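You operate a simulated robot arm through the tools that you are given. There is no shell and no other tool.

Carry out the task below with a simulated robot arm. There is one attempt and no reset: what you move stays moved.

Task
Swap the black tip on the rod in the holder for the yellow one.
Fine: black tip into the middle of the grey case, new tip screwed tight, lid closed. Set down upright: tip.

It is judged by the outcome, as a careful person would: the job done as asked, and still so three seconds after it is handed in. It fails if anything else is knocked over, pushed out of place, dropped, spilled or broken. Lids that push on must go on centred and level and be pressed home; caps that screw on are set level and turned clockwise until they are tight.

Robot
A 6-joint arm with a two-finger parallel gripper, fixed in place. Base frame: the origin is on the floor under the middle of its stand, x ahead of it, y to its left, z up. Units: mm, degrees, N and s.
With the tool pointing down near the work surface it reaches from about 160 to 780 mm from the base axis. Its first joint turns from -166.0 to 166.0 degrees. Payload 3.91 kg.
The tool frame sits at the grasp point between the pads (the TCP): z along the fingers, y along the line on which they close. The tips reach 30 mm beyond it. Largest opening 110 mm; finger width 20, thickness 10; the body of the gripper, 48 by 112 mm, starts 55 mm behind the TCP.
Orientation is that of the tool frame in the base frame, as [roll, pitch, yaw] about the fixed x, y, z axes, in that order (R = Rz(yaw) Ry(pitch) Rx(roll)). With the fingers straight down and closing along the base's y, the tool's x points along the base's -x, its y along +y and its z along -z.

Tools
- The arm moves only by the tool apply_moves. Its arguments are lists of equal length, an entry for each row: "slide": the shift along the tool's x, y, z in mm, a list of three; "rot": the turn, a rotation vector about the tool's x, y, z in degrees, a list of three. In form: {"slide": [[x, y, z], ...], "rot": [[rx, ry, rz], ...]}. A call has 1 to 20 rows; each row shifts and turns the commanded pose from where the row before left it, along the tool's axes as they then stand. "gripper" is the opening in per cent of the stroke, from 0 (shut) to 100 (fully open), set as the call begins (left out, the last holds). Each row takes 0.2 s and may step no farther than 50 mm and 8.6 degrees from the row before; otherwise, or with a gripper value out of range, the whole call is refused. Where a pose cannot be reached the arm comes as near as it can. A force on the tool above 80 N (or 10 N above the force at the start of the call, whichever is more), or a blocked arm, ends the call early, and 0.2 s more pass. The fingers move at their own pace (about 108 mm/s each) and stop on an object; they squeeze with about 27 N. The grip force told is the motor's: it shows also when the fingers shut on nothing. Time passes only in rows, and 0.2 s behind the last, so rows that do not move let the fingers close. The reply holds the time, the measured pose of the TCP, the force on the tool along the base axes, the opening and the grip force, in the units named above and with some noise, with the torque about the TCP (base axes, N m) and any sound that the robot's microphone picked up, and new pictures: "pictures" is both (left out), scene, wrist or none.
- Cameras (640 x 400 px; columns grow to the right, rows downward): "scene" is fixed at [401.5, 498.8, 1600.6]; the picture's right is [0.16, 0.99, 0.00], its down [0.86, -0.14, -0.49] and it looks along [-0.49, 0.08, -0.87] (base axes); focal length 336 px, centre (320, 200). "wrist" rides on the gripper at [77, 7, -115] in the tool frame; the picture's right is [-0.09, 1.00, 0.00], its down [-0.80, -0.07, -0.59] and it looks along [-0.59, -0.05, 0.80] (tool axes); focal length 270 px, centre (320, 200). There is no depth. A picture from a camera that has moved, and an enlarged one, comes with that camera's place and axes in the base frame and with its lens.
- slide_trunk(by): slides the trunk up (or, below 0, down) by that many mm; the arm rides with it, the base frame stays. It gives what a move gives, with no picture.
- close_up(camera, box): a new picture of the part [left, top, right, bottom] of that camera's present view, enlarged. No time passes.
- job_done(): hands the job in; it is judged then, once.

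Nothing tells you positions but the pictures and the camera data. Unless the task says otherwise, let go and move clear before handing in.

The tools are called after "Request:" by a JSON object that holds its "fn" and its "kwargs". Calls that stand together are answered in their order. apply_moves: Moves the arm, as the interface text tells. Its arguments: {"type":"object","properties":{"slide":{"type":"array"},"rot":{"type":"array"},"gripper":{"type":"number"},"pictures":{"type":"string","enum":["both","scene","wrist","none"]}},"required":["slide","rot"]} The other tools are called the same way: slide_trunk (by) moves the trunk up or down; close_up (camera, box) takes an enlarged picture of a part of a camera's view; job_done () hands the job in.

At the start:

```text
t: 0.0
tcp_pos: [105.3, 393.5, 1237.9]
tcp_rot: [-179.9, 0.0, -179.9]
wrist_force: [-0.8, 0.0, 0.0]
ft_torque: [-0.01, -0.02, 0.01]
width: 110.2
grip_force: 0.2
trunk travel left (down, up): [-475.0, 65.0]
```

scene: 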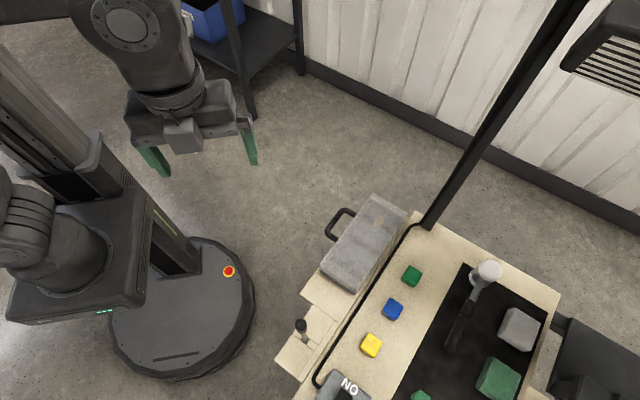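
wrist: 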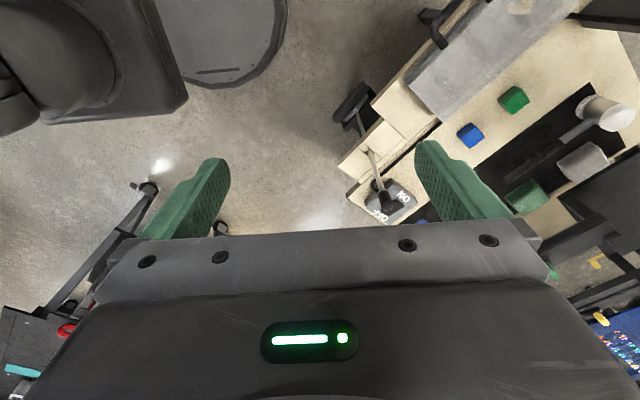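

I see a workbench at the lower right of the scene picture with coloured cubes, a grey case and something dark on a small stand. I will look closer before I move anything.

Request:
{"fn": "close_up", "kwargs": {"camera": "scene", "box": [260, 180, 420, 280]}}

Request:
{"fn": "close_up", "kwargs": {"camera": "scene", "box": [270, 280, 430, 400]}}

Request:
{"fn": "close_up", "kwargs": {"camera": "scene", "box": [400, 240, 560, 400]}}

Request:
{"fn": "close_up", "kwargs": {"camera": "wrist", "box": [320, 60, 480, 240]}}

```text
4.00 times, centred on (340, 230) of scene
camera zoom: at [401.5, 498.8, 1600.6], right [0.16, 0.99, 0.0], down [0.86, -0.14, -0.49], along [-0.49, 0.08, -0.87], focal length 1344 px, centre (240, 80)
```

zoom: 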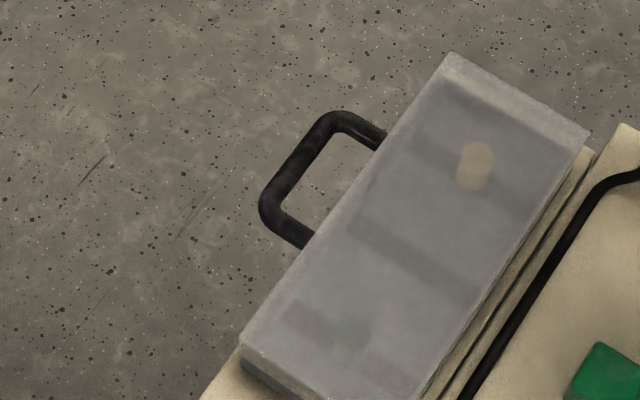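

```text
3.33 times, centred on (350, 340) of scene
camera zoom: at [401.5, 498.8, 1600.6], right [0.16, 0.99, 0.0], down [0.86, -0.14, -0.49], along [-0.49, 0.08, -0.87], focal length 1120 px, centre (220, -267)
```

zoom: 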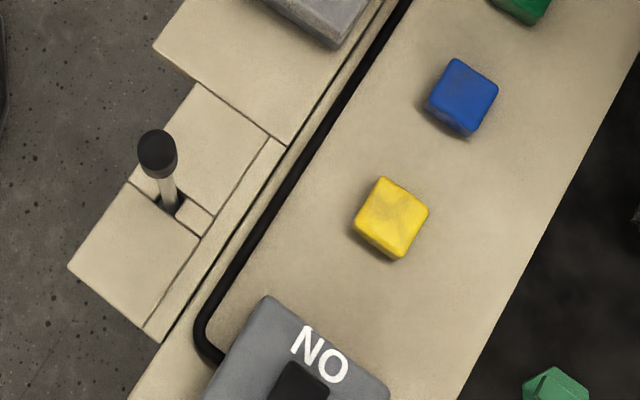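

```text
2.50 times, centred on (480, 320) of scene
camera zoom: at [401.5, 498.8, 1600.6], right [0.16, 0.99, 0.0], down [0.86, -0.14, -0.49], along [-0.49, 0.08, -0.87], focal length 840 px, centre (-80, -100)
```

zoom: 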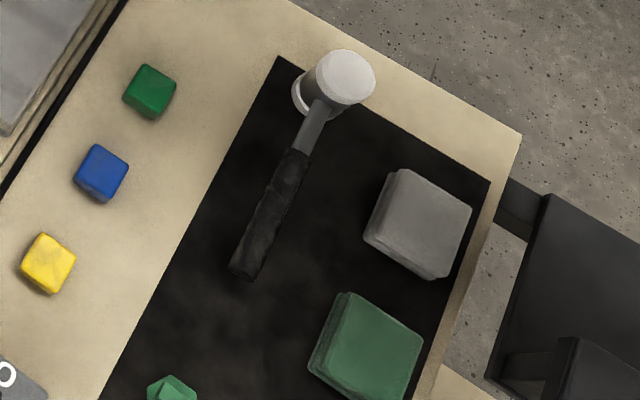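

```text
2.22 times, centred on (400, 150) of wrist
camera zoom: at [28.3, 400.1, 1353.5], right [0.09, 1.0, 0.0], down [0.8, -0.07, 0.59], along [0.59, -0.05, -0.8], focal length 601 px, centre (142, 311)
```

zoom: 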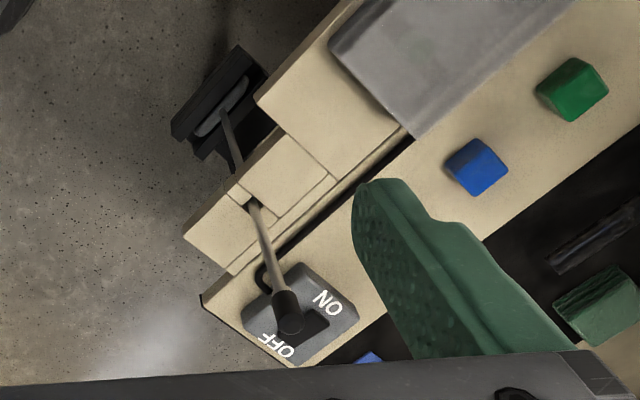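

The black tip triangulates to about (299, 485, 998), on a vertical rod that comes up through a bench at z≈811. The case with the translucent lid is near (40, 670), and there is a tan/yellow item inside it. I'll zoom in further before moving.

Request:
{"fn": "close_up", "kwargs": {"camera": "scene", "box": [360, 190, 412, 240]}}

Request:
{"fn": "close_up", "kwargs": {"camera": "scene", "box": [315, 240, 375, 300]}}

Request:
{"fn": "close_up", "kwargs": {"camera": "scene", "box": [280, 305, 340, 350]}}

Request:
{"fn": "close_up", "kwargs": {"camera": "wrist", "box": [390, 0, 560, 130]}}

Request:
{"fn": "close_up", "kwargs": {"camera": "wrist", "box": [320, 70, 420, 160]}}

Request:
{"fn": "close_up", "kwargs": {"camera": "wrist", "box": [350, 150, 430, 230]}}

```text
8.00 times, centred on (386, 215) of scene
camera zoom: at [401.5, 498.8, 1600.6], right [0.16, 0.99, 0.0], down [0.86, -0.14, -0.49], along [-0.49, 0.08, -0.87], focal length 2689 px, centre (-208, 80)
```

zoom: 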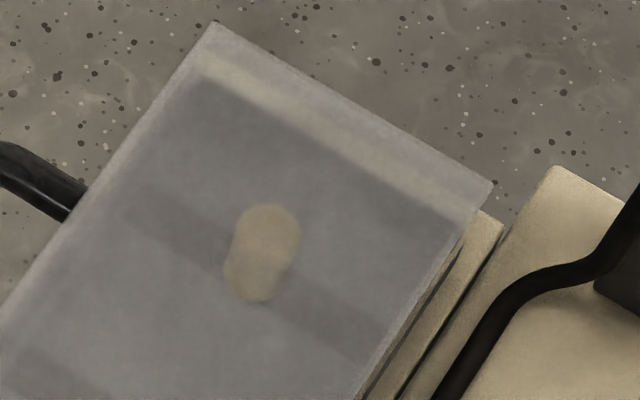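

```text
6.67 times, centred on (345, 270) of scene
camera zoom: at [401.5, 498.8, 1600.6], right [0.16, 0.99, 0.0], down [0.86, -0.14, -0.49], along [-0.49, 0.08, -0.87], focal length 2241 px, centre (153, -267)
```

zoom: 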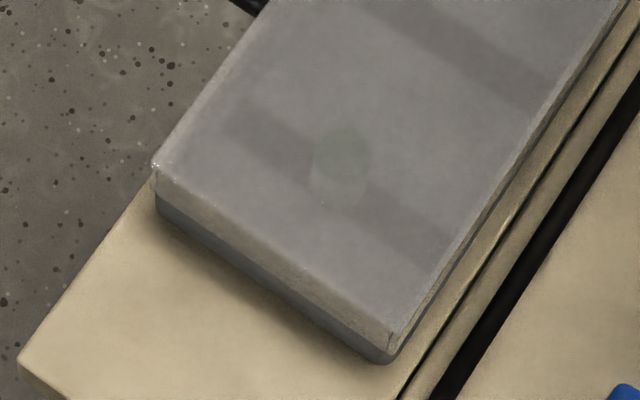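

```text
8.89 times, centred on (310, 328) of scene
camera zoom: at [401.5, 498.8, 1600.6], right [0.16, 0.99, 0.0], down [0.86, -0.14, -0.49], along [-0.49, 0.08, -0.87], focal length 2988 px, centre (409, -933)
```

zoom: 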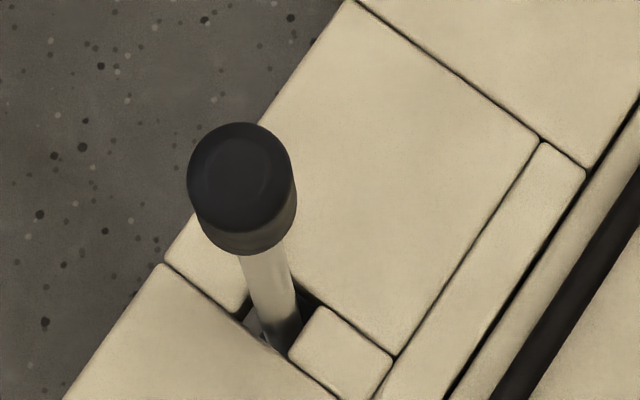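

```text
3.08 times, centred on (475, 65) of wrist
camera zoom: at [28.3, 400.1, 1353.5], right [0.09, 1.0, 0.0], down [0.8, -0.07, 0.59], along [0.59, -0.05, -0.8], focal length 832 px, centre (-157, 615)
```

zoom: 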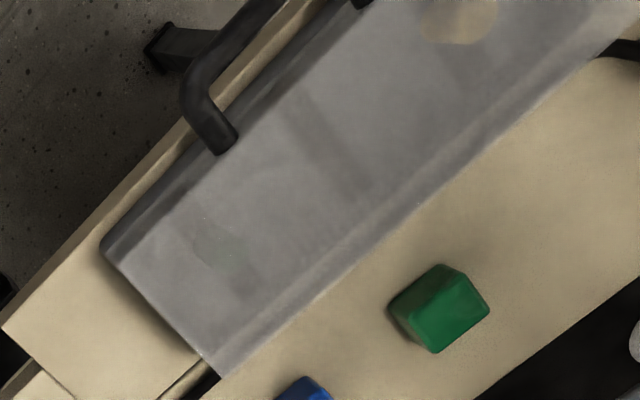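

```text
4.44 times, centred on (370, 115) of wrist
camera zoom: at [28.3, 400.1, 1353.5], right [0.09, 1.0, 0.0], down [0.8, -0.07, 0.59], along [0.59, -0.05, -0.8], focal length 1201 px, centre (98, 578)
```

zoom: 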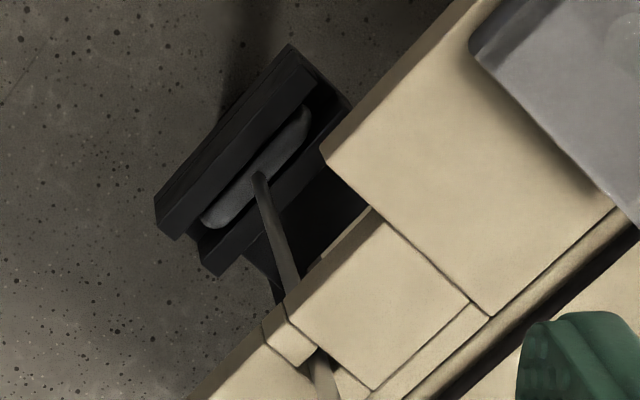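

```text
5.00 times, centred on (390, 190) of wrist
camera zoom: at [28.3, 400.1, 1353.5], right [0.09, 1.0, 0.0], down [0.8, -0.07, 0.59], along [0.59, -0.05, -0.8], focal length 1351 px, centre (-30, 250)
```

zoom: 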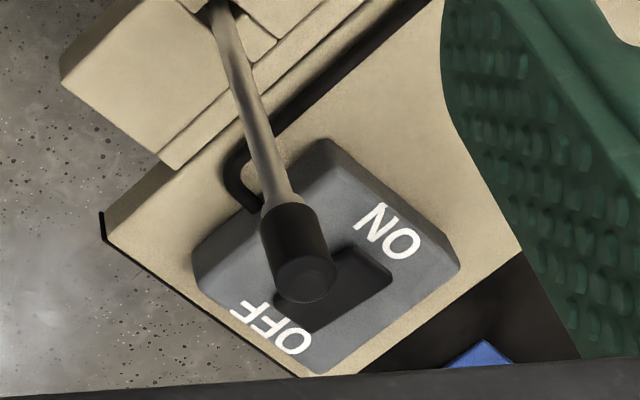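

I put the case centre near (105, 656) with its top at z≈865, long axis along (-1, 1). The yellow tip is in the far end, a green one in the near end, and the middle is empty. Next I'll bring the wrist camera over the case from the handle side to see how the lid works.

Request:
{"fn": "apply_moves", "kwargs": {"slide": [[0, 0, 0], [0, 0, 0], [0, 0, 0], [0, 0, 0], [0, 0, 0], [0, 0, 0], [-7, 29.8, 33.8], [-7, 29.8, 33.8], [-7, 29.8, 33.8], [-7, 29.8, 33.8], [-7, 29.8, 33.8], [-7, 29.8, 33.8]], "rot": [[0, 0, -7.5], [0, 0, -7.5], [0, 0, -7.5], [0, 0, -7.5], [0, 0, -7.5], [0, 0, -7.5], [0, 0, 0], [0, 0, 0], [0, 0, 0], [0, 0, 0], [0, 0, 0], [0, 0, 0]]}}

```text
t: 2.6
tcp_pos: [7.6, 549.5, 1036.1]
tcp_rot: [-180.0, 0.0, -135.0]
wrist_force: [-0.2, 0.9, -1.4]
ft_torque: [-0.01, 0.01, -0.01]
width: 110.4
grip_force: 0.0
trunk travel left (down, up): [-475.0, 65.0]
camera wrist: at [-50.0, 499.9, 1151.1], right [-0.64, 0.77, 0.0], down [0.62, 0.52, 0.59], along [0.46, 0.38, -0.8], focal length 270 px, centre (320, 200)
```

scene: 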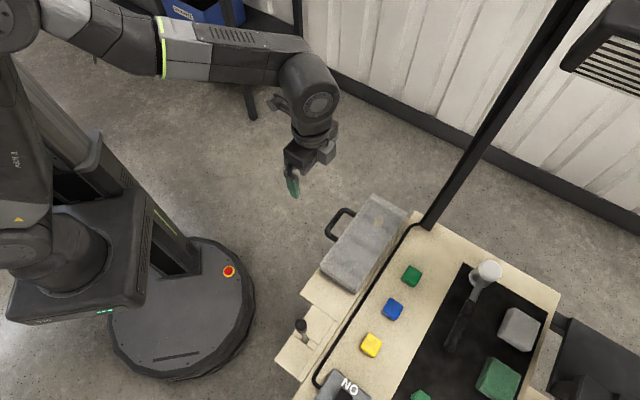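
wrist: 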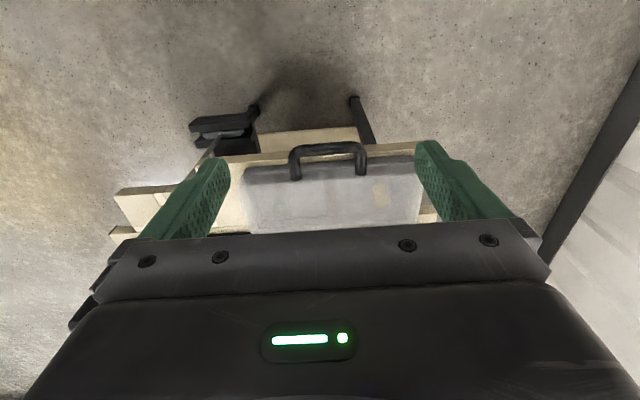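

Request:
{"fn": "close_up", "kwargs": {"camera": "wrist", "box": [230, 130, 330, 230]}}

Request:
{"fn": "close_up", "kwargs": {"camera": "wrist", "box": [320, 130, 440, 230]}}

Request:
{"fn": "close_up", "kwargs": {"camera": "wrist", "box": [180, 90, 260, 170]}}

```text
4.00 times, centred on (280, 180) of wrist
camera zoom: at [-50.0, 499.9, 1151.1], right [-0.64, 0.77, 0.0], down [0.62, 0.52, 0.59], along [0.46, 0.38, -0.8], focal length 1081 px, centre (480, 280)
```

zoom: 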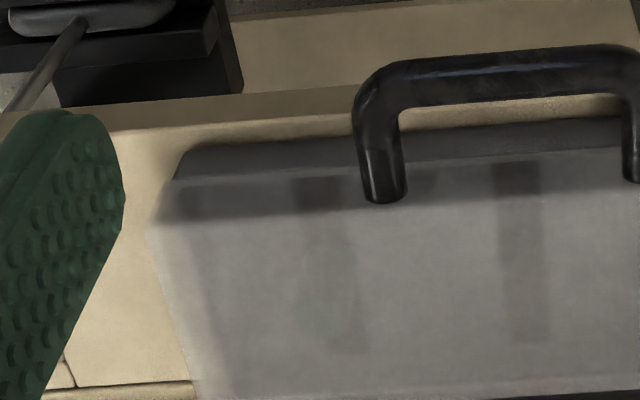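

```text
4.00 times, centred on (380, 180) of wrist
camera zoom: at [-50.0, 499.9, 1151.1], right [-0.64, 0.77, 0.0], down [0.62, 0.52, 0.59], along [0.46, 0.38, -0.8], focal length 1081 px, centre (80, 280)
```

zoom: 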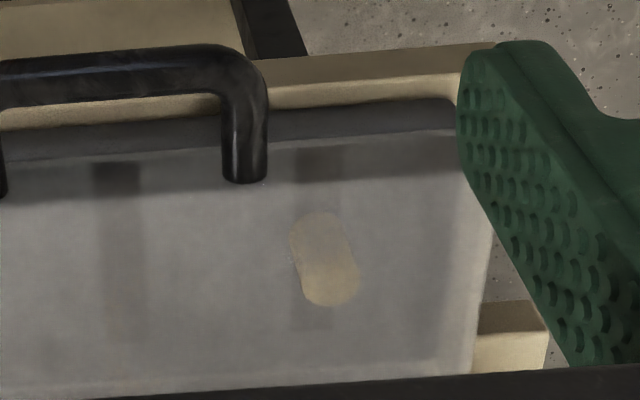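

```text
5.00 times, centred on (220, 130) of wrist
camera zoom: at [-50.0, 499.9, 1151.1], right [-0.64, 0.77, 0.0], down [0.62, 0.52, 0.59], along [0.46, 0.38, -0.8], focal length 1351 px, centre (820, 550)
```

zoom: 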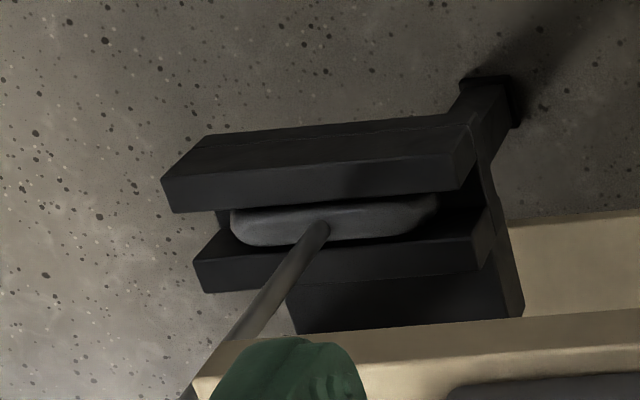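

The lid carries a U-shaped handle on its front face at about z≈867, with the bar centred near (52, 595). I'll check the back edge for a hinge, and take a closer look at the tip.

Request:
{"fn": "close_up", "kwargs": {"camera": "scene", "box": [340, 275, 372, 300]}}

Request:
{"fn": "close_up", "kwargs": {"camera": "scene", "box": [390, 205, 416, 225]}}

Request:
{"fn": "close_up", "kwargs": {"camera": "scene", "box": [360, 225, 400, 265]}}

Request:
{"fn": "close_up", "kwargs": {"camera": "scene", "box": [290, 310, 320, 345]}}

Request:
{"fn": "close_up", "kwargs": {"camera": "scene", "box": [322, 200, 364, 250]}}

```text
16.00 times, centred on (356, 288) of scene
camera zoom: at [401.5, 498.8, 1600.6], right [0.16, 0.99, 0.0], down [0.86, -0.14, -0.49], along [-0.49, 0.08, -0.87], focal length 5378 px, centre (-256, -1200)
```

zoom: 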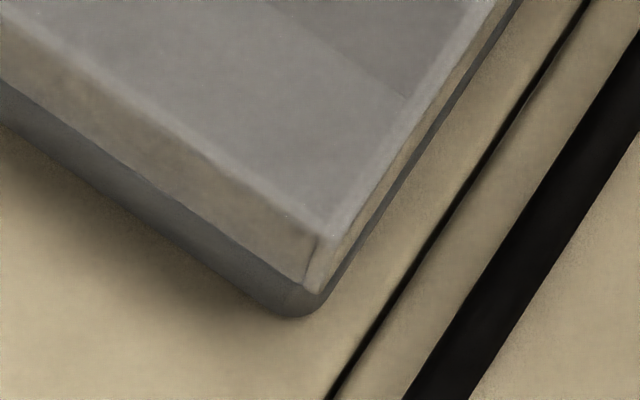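

```text
16.00 times, centred on (403, 215) of scene
camera zoom: at [401.5, 498.8, 1600.6], right [0.16, 0.99, 0.0], down [0.86, -0.14, -0.49], along [-0.49, 0.08, -0.87], focal length 5378 px, centre (-1008, -40)
```

zoom: 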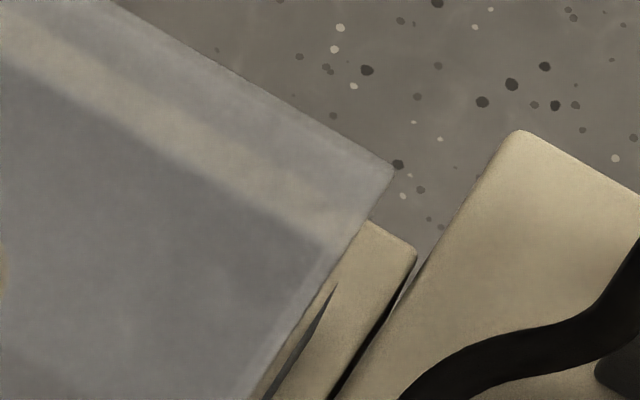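

```text
10.00 times, centred on (380, 245) of scene
camera zoom: at [401.5, 498.8, 1600.6], right [0.16, 0.99, 0.0], down [0.86, -0.14, -0.49], along [-0.49, 0.08, -0.87], focal length 3361 px, centre (-280, -250)
```

zoom: 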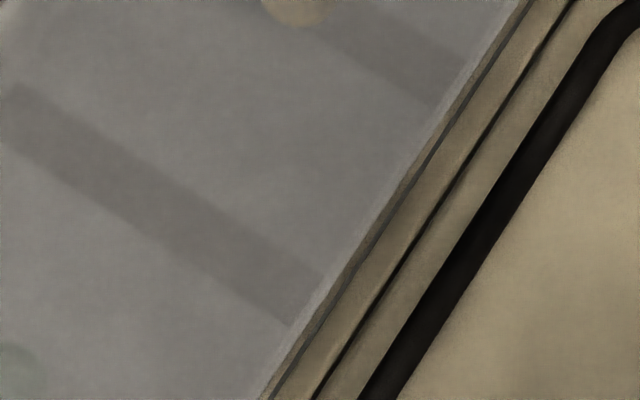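

```text
11.43 times, centred on (305, 328) of scene
camera zoom: at [401.5, 498.8, 1600.6], right [0.16, 0.99, 0.0], down [0.86, -0.14, -0.49], along [-0.49, 0.08, -0.87], focal length 3841 px, centre (491, -1257)
```

zoom: 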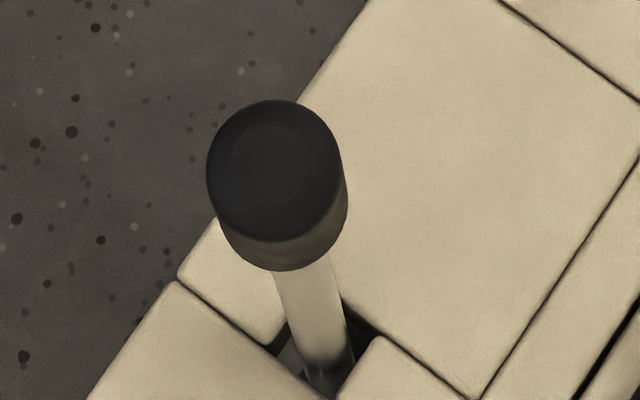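

```text
8.00 times, centred on (343, 225) of scene
camera zoom: at [401.5, 498.8, 1600.6], right [0.16, 0.99, 0.0], down [0.86, -0.14, -0.49], along [-0.49, 0.08, -0.87], focal length 2689 px, centre (136, 0)
```

zoom: 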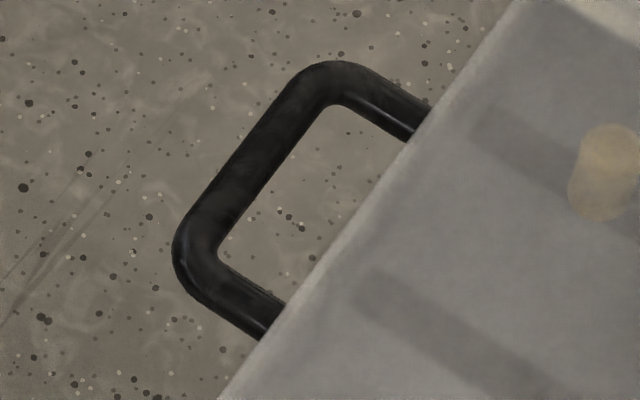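

There is no visible hinge, but the lid is a shallow cover with its handle at the front, so I expect it to hinge at the back. I'll turn the tool so the fingers can close vertically on the handle bar. The yaw comes first, at a safe height, and then the tilt.

Request:
{"fn": "apply_moves", "kwargs": {"slide": [[0, 0, 0], [0, 0, 0], [0, 0, 0], [0, 0, 0], [0, 0, 0], [0, 0, 0], [0, 0, 0], [0, 0, 0], [0, 0, 0], [0, 0, 0], [0, 0, 0], [0, 0, 0]], "rot": [[0, 0, 7.5], [0, 0, 7.5], [0, 0, 7.5], [0, 0, 7.5], [0, 0, 7.5], [0, 0, 7.5], [0, 0, 7.5], [0, 0, 7.5], [0, 0, 7.5], [0, 0, 7.5], [0, 0, 7.5], [0, 0, 7.5]], "gripper": 40}}

```text
t: 5.2
tcp_pos: [7.3, 550.0, 1035.9]
tcp_rot: [179.9, 0.0, 134.9]
wrist_force: [0.4, 0.0, -0.7]
ft_torque: [-0.01, -0.01, -0.01]
width: 43.8
grip_force: 0.0
trunk travel left (down, up): [-475.0, 65.0]
camera wrist: at [-41.0, 608.8, 1150.5], right [0.77, 0.64, 0.0], down [0.52, -0.62, 0.59], along [0.38, -0.46, -0.8], focal length 270 px, centre (320, 200)
```

scene: 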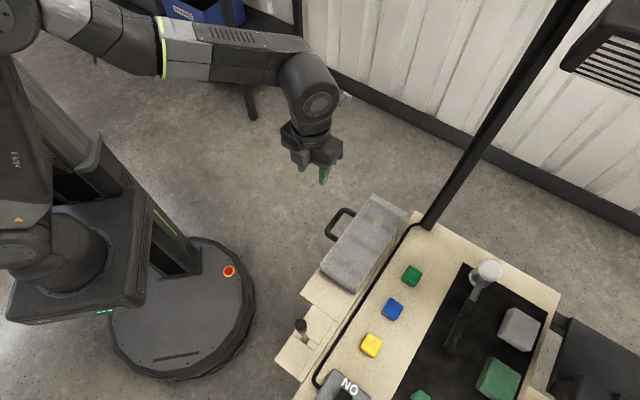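
wrist: 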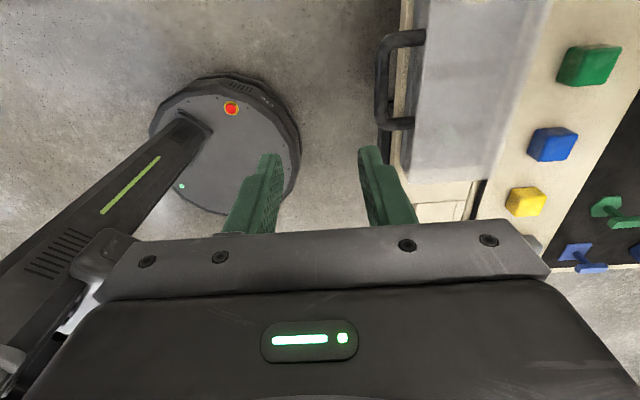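

The view along the handle is clear. Now I'll tilt the tool to horizontal, still well above the case.

Request:
{"fn": "close_up", "kwargs": {"camera": "wrist", "box": [350, 0, 480, 130]}}

Request:
{"fn": "apply_moves", "kwargs": {"slide": [[0, 0, 0], [0, 0, 0], [0, 0, 0], [0, 0, 0], [0, 0, 0], [0, 0, 0], [0, 0, 0], [0, 0, 0], [0, 0, 0], [0, 0, 0], [0, 0, 0], [0, 0, 0]], "rot": [[-7.5, 0, 0], [-7.5, 0, 0], [-7.5, 0, 0], [-7.5, 0, 0], [-7.5, 0, 0], [-7.5, 0, 0], [-7.5, 0, 0], [-7.5, 0, 0], [-7.5, 0, 0], [-7.5, 0, 0], [-7.5, 0, 0], [-7.5, 0, 0]]}}

```text
3.08 times, centred on (415, 65) of wrist
camera zoom: at [-41.0, 608.8, 1150.5], right [0.77, 0.64, 0.0], down [0.52, -0.62, 0.59], along [0.38, -0.46, -0.8], focal length 832 px, centre (28, 615)
```

zoom: 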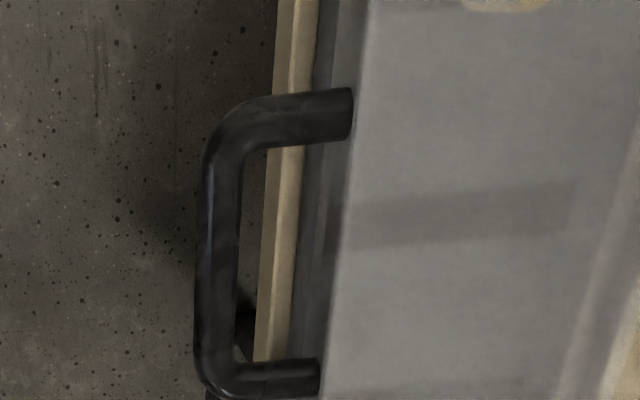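

```text
t: 7.8
tcp_pos: [124.9, 785.4, 1362.4]
tcp_rot: [99.7, 1.1, 135.9]
wrist_force: [0.2, 0.8, 0.4]
ft_torque: [-0.03, 0.0, 0.0]
width: 43.9
grip_force: 0.0
out of reach, approached as far as the arm can: row 4, 5, 6, 7, 8, 9, 10, 11, 12
trunk travel left (down, up): [-475.0, 65.0]
camera wrist: at [-7.0, 758.8, 1386.5], right [0.17, 0.07, 0.98], down [0.16, -0.99, 0.04], along [0.97, 0.15, -0.18], focal length 270 px, centre (320, 200)
```

scene: 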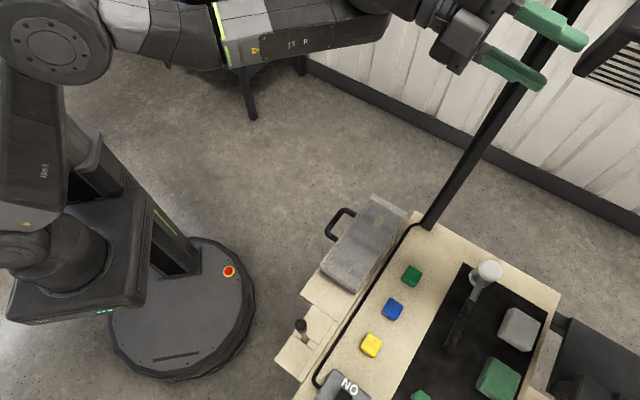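
wrist: 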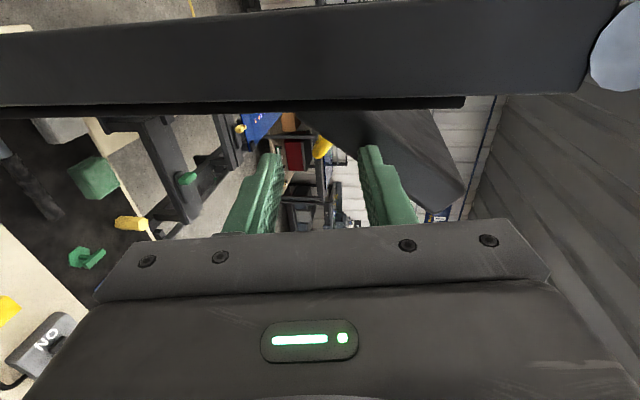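

The horizontal pose was out of reach and the arm swung up and away, without touching anything. Before backing out, I'll check with one null row where the commanded pose stands.

Request:
{"fn": "apply_moves", "kwargs": {"slide": [[0, 0, 0]], "rot": [[0, 0, 0]], "pictures": "none"}}

```text
t: 8.2
tcp_pos: [124.3, 783.5, 1362.1]
tcp_rot: [99.9, 1.0, 135.8]
wrist_force: [0.1, 0.3, 1.0]
ft_torque: [0.02, -0.01, 0.01]
width: 43.7
grip_force: 0.2
trunk travel left (down, up): [-475.0, 65.0]
```

A horizontal approach isn't practical here. A top-down grip on the bar will work instead, letting the round bar pivot in the fingers as the lid swings up. I'll retreat to tool-down above the handle.

Request:
{"fn": "apply_moves", "kwargs": {"slide": [[-8, -16.3, -34.7], [-8, -20.9, -32.1], [-8, -25.2, -28.9], [-8, -29, -25.1], [-8, -32.2, -20.8], [-8, -22.5, 26.8], [-8, -18.5, 29.7], [-8, -14.2, 32], [-8, -9.7, 33.6], [-8, -4.9, 34.7]], "rot": [[8, 0, 0], [8, 0, 0], [8, 0, 0], [8, 0, 0], [8, 0, 0], [8, 0, 0], [8, 0, 0], [8, 0, 0], [8, 0, 0], [8, 0, 0]]}}

```text
t: 10.4
tcp_pos: [57.4, 596.4, 1134.0]
tcp_rot: [179.2, 0.3, 135.9]
wrist_force: [-0.4, -0.3, 0.2]
ft_torque: [0.02, -0.03, 0.02]
width: 44.2
grip_force: 0.1
trunk travel left (down, up): [-475.0, 65.0]
camera wrist: at [6.2, 654.2, 1246.6], right [0.76, 0.65, 0.02], down [0.52, -0.61, 0.6], along [0.4, -0.44, -0.8], focal length 270 px, centre (320, 200)
```

scene: 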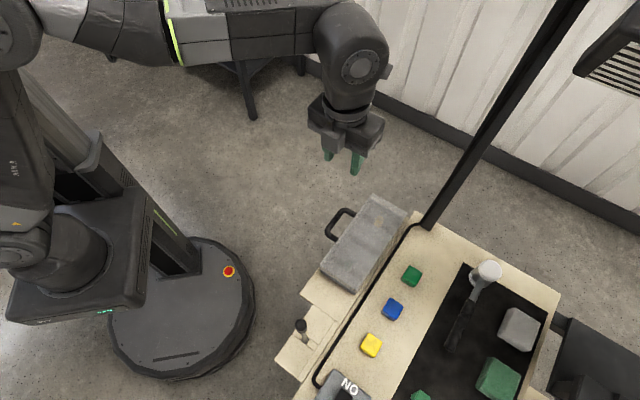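
wrist: 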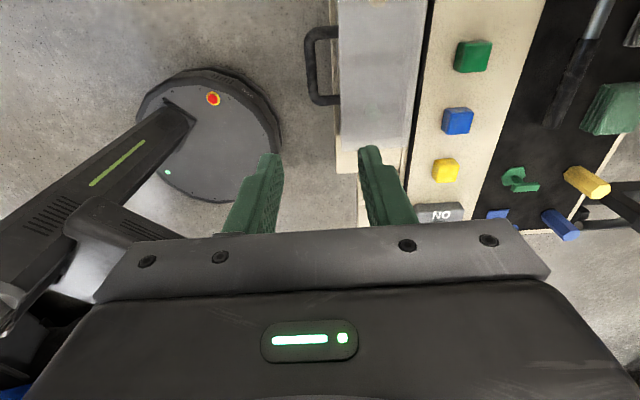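

The tool is back to pointing down, just above the handle. I'll check the handle position from here before descending.

Request:
{"fn": "close_up", "kwargs": {"camera": "wrist", "box": [290, 10, 450, 110]}}

Request:
{"fn": "close_up", "kwargs": {"camera": "wrist", "box": [330, 0, 450, 75]}}

```text
4.00 times, centred on (370, 60) of wrist
camera zoom: at [6.2, 654.2, 1246.6], right [0.76, 0.65, 0.02], down [0.52, -0.61, 0.6], along [0.4, -0.44, -0.8], focal length 1081 px, centre (120, 760)
```

zoom: 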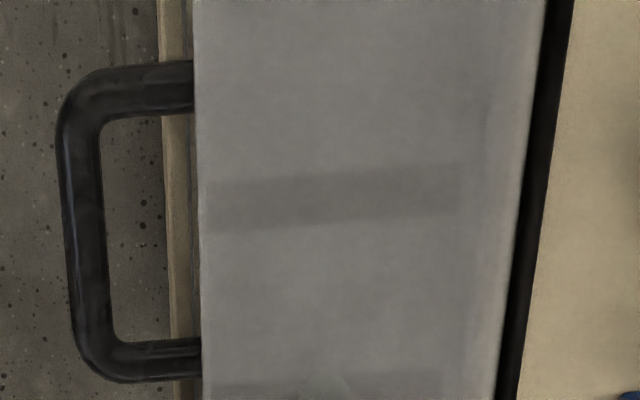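

```text
5.33 times, centred on (390, 38) of wrist
camera zoom: at [6.2, 654.2, 1246.6], right [0.76, 0.65, 0.02], down [0.52, -0.61, 0.6], along [0.4, -0.44, -0.8], focal length 1442 px, centre (-53, 1067)
```

zoom: 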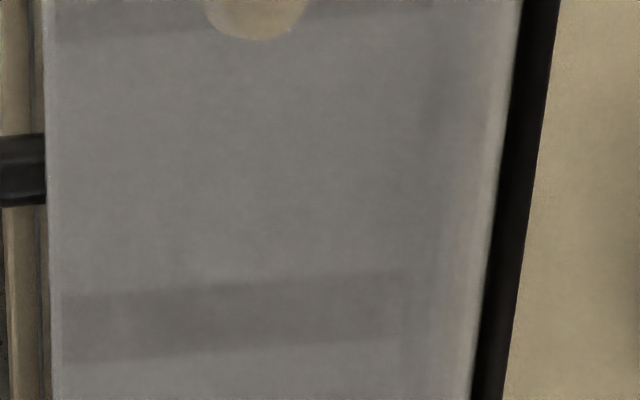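

The handle measurement is consistent: bar centre about (50.5, 596, 867). I'll square up the tool, narrow the fingers and descend to just above the bar.

Request:
{"fn": "apply_moves", "kwargs": {"slide": [[0, 0, 0], [4.6, -5.2, 0], [0, 0, 40], [0, 0, 40], [0, 0, 40], [0, 0, 40], [0, 0, 40]], "rot": [[0.8, 0.3, 0.9], [0, 0, 0], [0, 0, 0], [0, 0, 0], [0, 0, 0], [0, 0, 0], [0, 0, 0]], "gripper": 33}}

```text
t: 12.0
tcp_pos: [52.7, 598.7, 935.0]
tcp_rot: [179.6, 0.0, 135.0]
wrist_force: [-0.3, 0.1, 0.1]
ft_torque: [-0.03, 0.0, 0.0]
width: 36.1
grip_force: 0.1
trunk travel left (down, up): [-475.0, 65.0]
camera wrist: at [3.2, 657.7, 1050.2], right [0.77, 0.64, 0.0], down [0.51, -0.62, 0.6], along [0.39, -0.45, -0.8], focal length 270 px, centre (320, 200)
```

scene: 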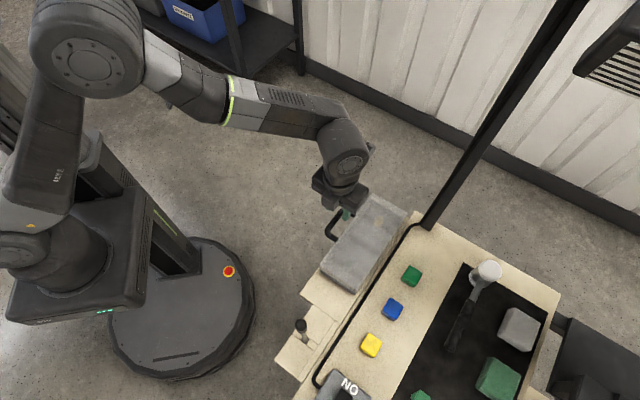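
wrist: 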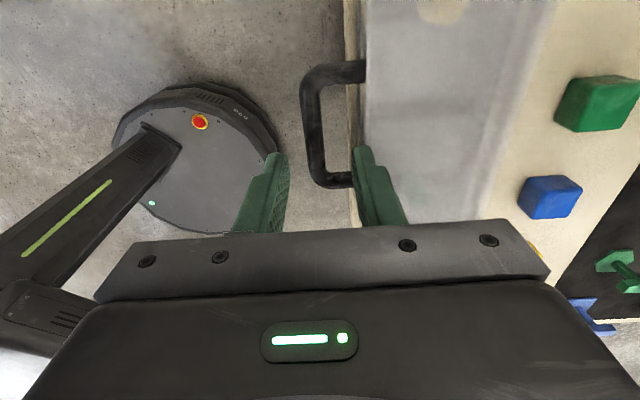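

The bar lies between the fingers in the view. I'll shift 3.5 mm toward the robot and descend so the fingers straddle it.

Request:
{"fn": "apply_moves", "kwargs": {"slide": [[0, -3.5, 0], [0, 0, 20], [0, 0, 20], [0, 0, 16]], "rot": [[0.4, 0, 0], [0, 0, 0], [0, 0, 0], [0, 0, 0]]}}

```text
t: 13.0
tcp_pos: [50.0, 593.8, 879.0]
tcp_rot: [-179.9, 0.0, 135.0]
wrist_force: [0.1, -0.2, 0.3]
ft_torque: [-0.06, -0.01, 0.0]
width: 36.4
grip_force: 0.1
trunk travel left (down, up): [-475.0, 65.0]
camera wrist: at [1.3, 653.1, 993.8], right [0.77, 0.64, 0.0], down [0.52, -0.62, 0.59], along [0.38, -0.46, -0.8], focal length 270 px, centre (320, 200)
```

scene: 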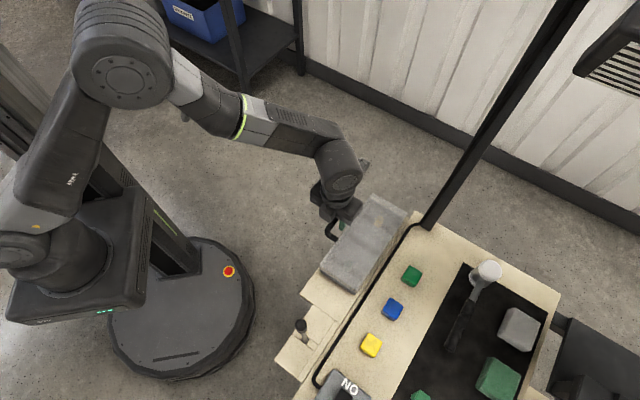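
wrist: 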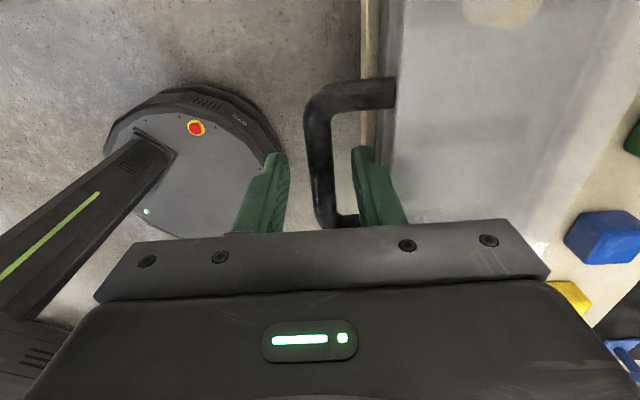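

Request:
{"fn": "close_up", "kwargs": {"camera": "wrist", "box": [230, 60, 430, 240]}}

Request:
{"fn": "close_up", "kwargs": {"camera": "scene", "box": [300, 180, 400, 260]}}

```text
2.22 times, centred on (330, 150) of wrist
camera zoom: at [1.3, 653.1, 993.8], right [0.77, 0.64, 0.0], down [0.52, -0.62, 0.59], along [0.38, -0.46, -0.8], focal length 601 px, centre (298, 311)
```

zoom: 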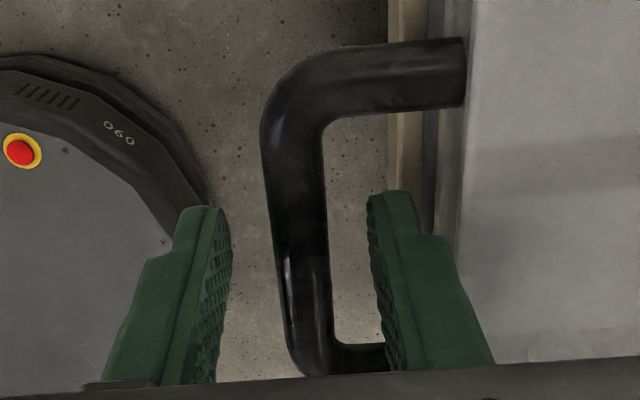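

```text
5.00 times, centred on (350, 220) of scene
camera zoom: at [401.5, 498.8, 1600.6], right [0.16, 0.99, 0.0], down [0.86, -0.14, -0.49], along [-0.49, 0.08, -0.87], focal length 1680 px, centre (170, 100)
```

zoom: 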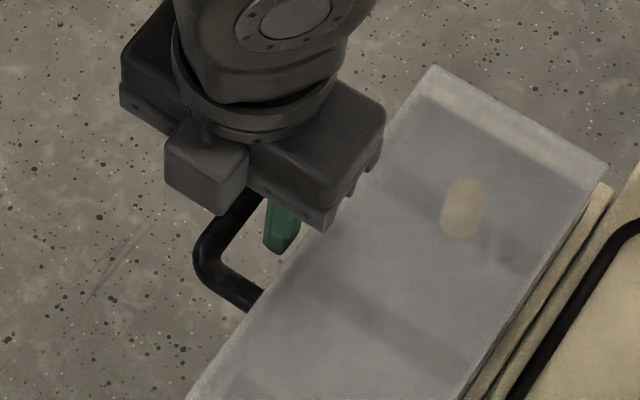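

The bar is centred between the fingers, so I'll close on it.

Request:
{"fn": "apply_moves", "kwargs": {"slide": [[0, 0, 0], [0, 0, 0], [0, 0, 0]], "rot": [[0, 0, 0], [0, 0, 0], [0, 0, 0]], "gripper": 0, "pictures": "wrist"}}

```text
t: 13.8
tcp_pos: [51.3, 595.4, 879.1]
tcp_rot: [-179.9, -0.1, 134.8]
wrist_force: [9.2, 9.9, 1.3]
ft_torque: [0.44, 0.08, -0.69]
width: 13.2
grip_force: 45.4
trunk travel left (down, up): [-475.0, 65.0]
camera wrist: at [2.8, 654.2, 993.9], right [0.77, 0.64, 0.0], down [0.52, -0.62, 0.59], along [0.38, -0.46, -0.8], focal length 270 px, centre (320, 200)
```

wrist: 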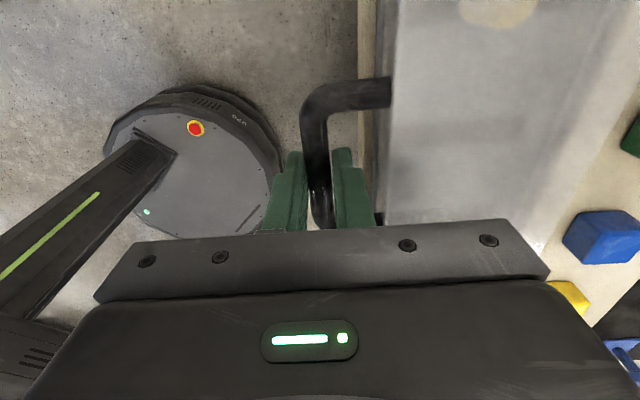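

I have the handle. I'll ease off the side load, then lift 8 mm slowly to see whether the back edge stays put.

Request:
{"fn": "apply_moves", "kwargs": {"slide": [[0, 1.5, 0], [0, 0.3, -2], [0, 0.3, -2], [0, 0.3, -2], [0, 0.3, -2]], "rot": [[0, 0, 0], [0, 0, 0], [0, 0, 0], [0, 0, 0], [0, 0, 0]]}}

Request:
{"fn": "close_up", "kwargs": {"camera": "scene", "box": [310, 180, 430, 300]}}

```text
t: 15.0
tcp_pos: [51.7, 595.3, 886.4]
tcp_rot: [-179.8, 0.2, 134.9]
wrist_force: [4.0, -2.0, -1.4]
ft_torque: [-0.83, -0.53, -0.61]
width: 13.2
grip_force: 44.8
trunk travel left (down, up): [-475.0, 65.0]
camera wrist: at [3.3, 655.4, 1000.2], right [0.77, 0.64, 0.0], down [0.52, -0.61, 0.6], along [0.38, -0.46, -0.8], focal length 270 px, centre (320, 200)
```

scene: 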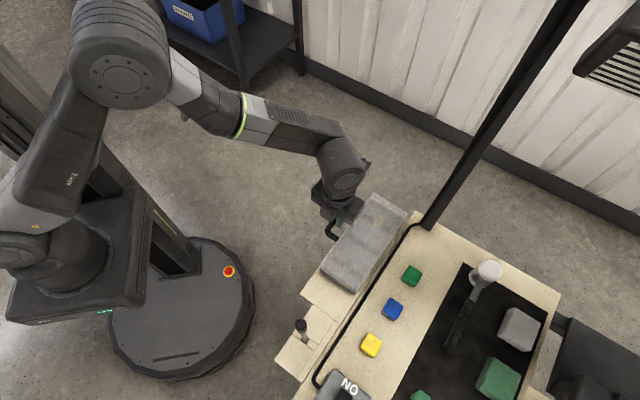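
wrist: 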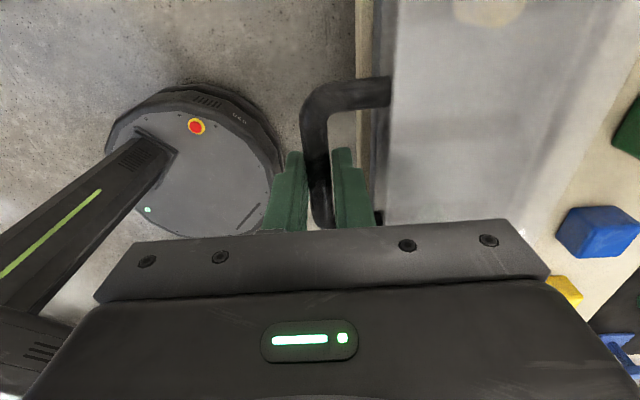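

```text
3.33 times, centred on (370, 240) of scene
camera zoom: at [401.5, 498.8, 1600.6], right [0.16, 0.99, 0.0], down [0.86, -0.14, -0.49], along [-0.49, 0.08, -0.87], focal length 1120 px, centre (153, 67)
```

zoom: 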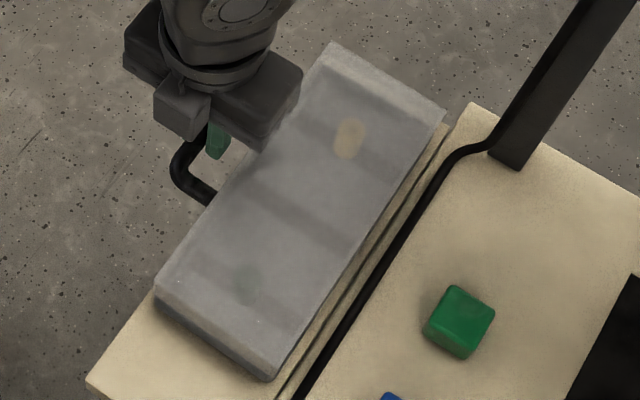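

Request:
{"fn": "close_up", "kwargs": {"camera": "scene", "box": [312, 255, 372, 300]}}

Request:
{"fn": "close_up", "kwargs": {"camera": "wrist", "box": [340, 60, 500, 230]}}

```text
8.89 times, centred on (342, 278) of scene
camera zoom: at [401.5, 498.8, 1600.6], right [0.16, 0.99, 0.0], down [0.86, -0.14, -0.49], along [-0.49, 0.08, -0.87], focal length 2988 px, centre (124, -489)
```

zoom: 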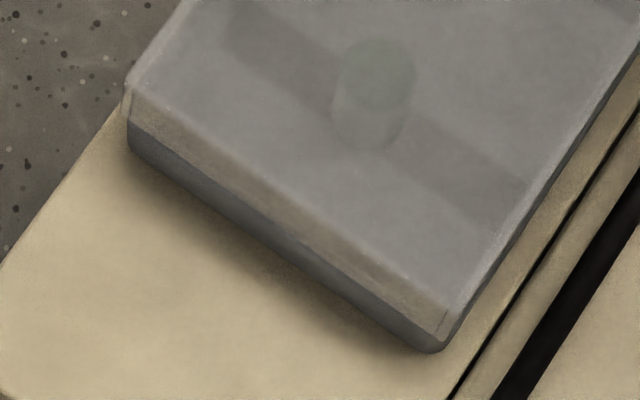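

```text
2.35 times, centred on (420, 145) of wrist
camera zoom: at [3.3, 655.4, 1000.2], right [0.77, 0.64, 0.0], down [0.52, -0.61, 0.6], along [0.38, -0.46, -0.8], focal length 636 px, centre (85, 329)
```

zoom: 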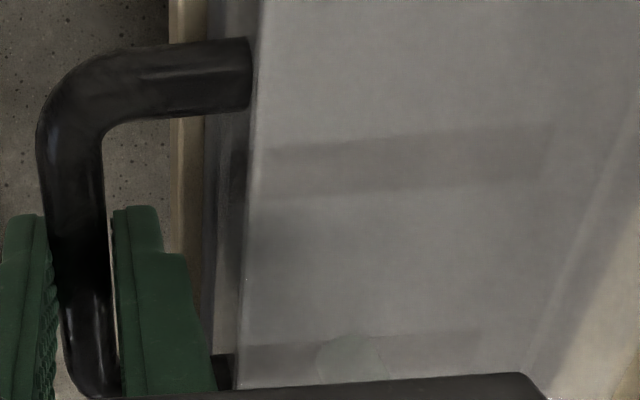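

The front of the lid has lifted slightly with very little force and the back edge has not moved, which fits a hinge at the back. I'll follow the arc a bit further and check.

Request:
{"fn": "apply_moves", "kwargs": {"slide": [[0, 1.0, -4.8], [0, 1.0, -4.9], [0, 1.3, -4.4], [0, 1.3, -4.4]], "rot": [[0, 0, 0], [0, 0, 0], [0, 0, 0], [0, 0, 0]]}}

Request:
{"fn": "close_up", "kwargs": {"camera": "scene", "box": [312, 190, 412, 300]}}

Request:
{"fn": "close_up", "kwargs": {"camera": "wrist", "box": [300, 60, 500, 230]}}

```text
t: 16.0
tcp_pos: [54.8, 599.3, 906.0]
tcp_rot: [-179.9, 0.0, 135.1]
wrist_force: [1.5, -12.4, 1.1]
ft_torque: [-0.69, -0.28, -0.63]
width: 13.4
grip_force: 45.3
trunk travel left (down, up): [-475.0, 65.0]
camera wrist: at [6.4, 658.3, 1020.1], right [0.77, 0.64, 0.0], down [0.52, -0.62, 0.6], along [0.38, -0.46, -0.8], focal length 270 px, centre (320, 200)
```

scene: 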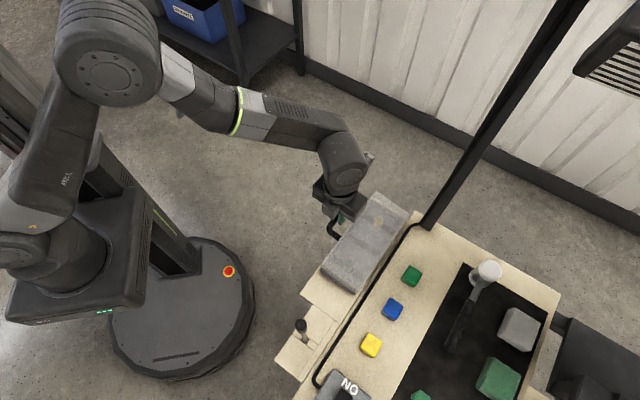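
wrist: 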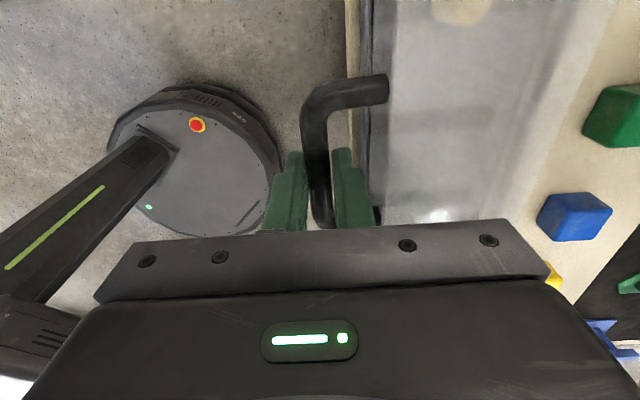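

```text
3.64 times, centred on (362, 245) of scene
camera zoom: at [401.5, 498.8, 1600.6], right [0.16, 0.99, 0.0], down [0.86, -0.14, -0.49], along [-0.49, 0.08, -0.87], focal length 1222 px, centre (167, 36)
```

zoom: 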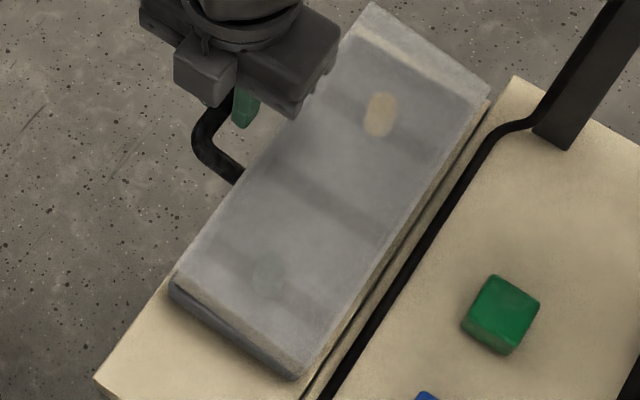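

```text
2.35 times, centred on (400, 145) of wrist
camera zoom: at [6.4, 658.3, 1020.1], right [0.77, 0.64, 0.0], down [0.52, -0.62, 0.6], along [0.38, -0.46, -0.8], focal length 636 px, centre (132, 329)
```

zoom: 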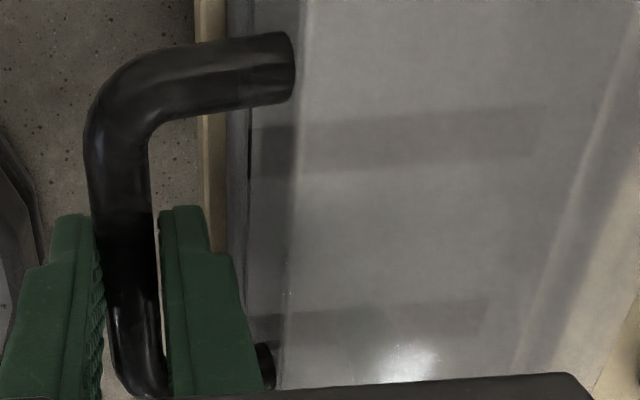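

The lid is hinging open cleanly, so I'll continue along the arc.

Request:
{"fn": "apply_moves", "kwargs": {"slide": [[0, 2.8, -7.6], [0, 3.8, -8.4], [0, 4.3, -8.15], [0, 4.9, -7.85], [0, 5.4, -7.4], [0, 5.9, -7.1]], "rot": [[0, 0, 0], [0, 0, 0], [0, 0, 0], [0, 0, 0], [0, 0, 0], [0, 0, 0]]}}

Request:
{"fn": "close_up", "kwargs": {"camera": "scene", "box": [312, 190, 412, 300]}}

Request:
{"fn": "close_up", "kwargs": {"camera": "wrist", "box": [280, 60, 480, 230]}}

```text
t: 17.4
tcp_pos: [73.7, 616.8, 953.6]
tcp_rot: [180.0, -0.1, 135.0]
wrist_force: [-5.6, -14.4, 9.6]
ft_torque: [-0.46, 0.1, -0.57]
width: 13.4
grip_force: 44.8
trunk travel left (down, up): [-475.0, 65.0]
camera wrist: at [24.2, 676.3, 1068.0], right [0.77, 0.64, 0.0], down [0.52, -0.62, 0.59], along [0.38, -0.45, -0.81], focal length 270 px, centre (320, 200)
```

scene: 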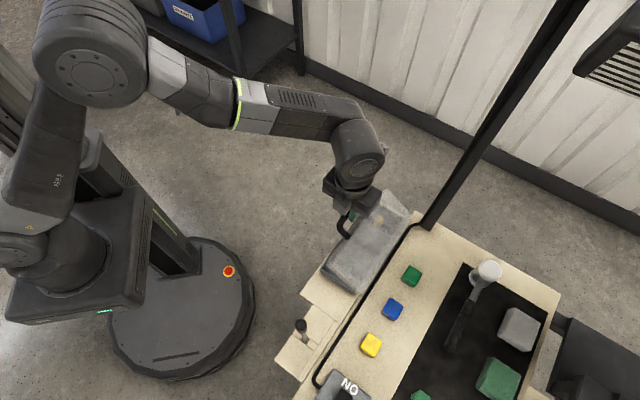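
wrist: 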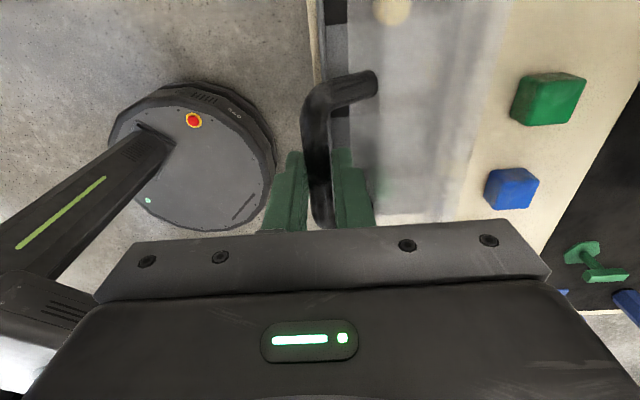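

```text
3.64 times, centred on (362, 245) of scene
camera zoom: at [401.5, 498.8, 1600.6], right [0.16, 0.99, 0.0], down [0.86, -0.14, -0.49], along [-0.49, 0.08, -0.87], focal length 1222 px, centre (167, 36)
```

zoom: 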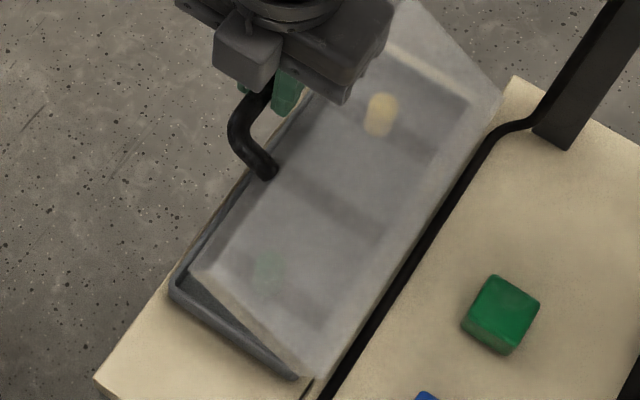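

```text
2.35 times, centred on (380, 145) of wrist
camera zoom: at [24.2, 676.3, 1068.0], right [0.77, 0.64, 0.0], down [0.52, -0.62, 0.59], along [0.38, -0.45, -0.81], focal length 636 px, centre (179, 329)
```

zoom: 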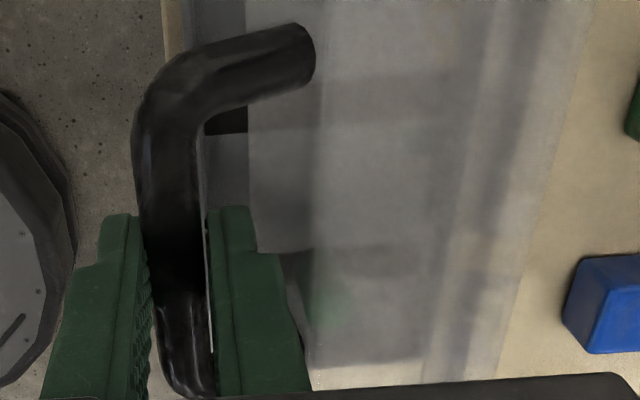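

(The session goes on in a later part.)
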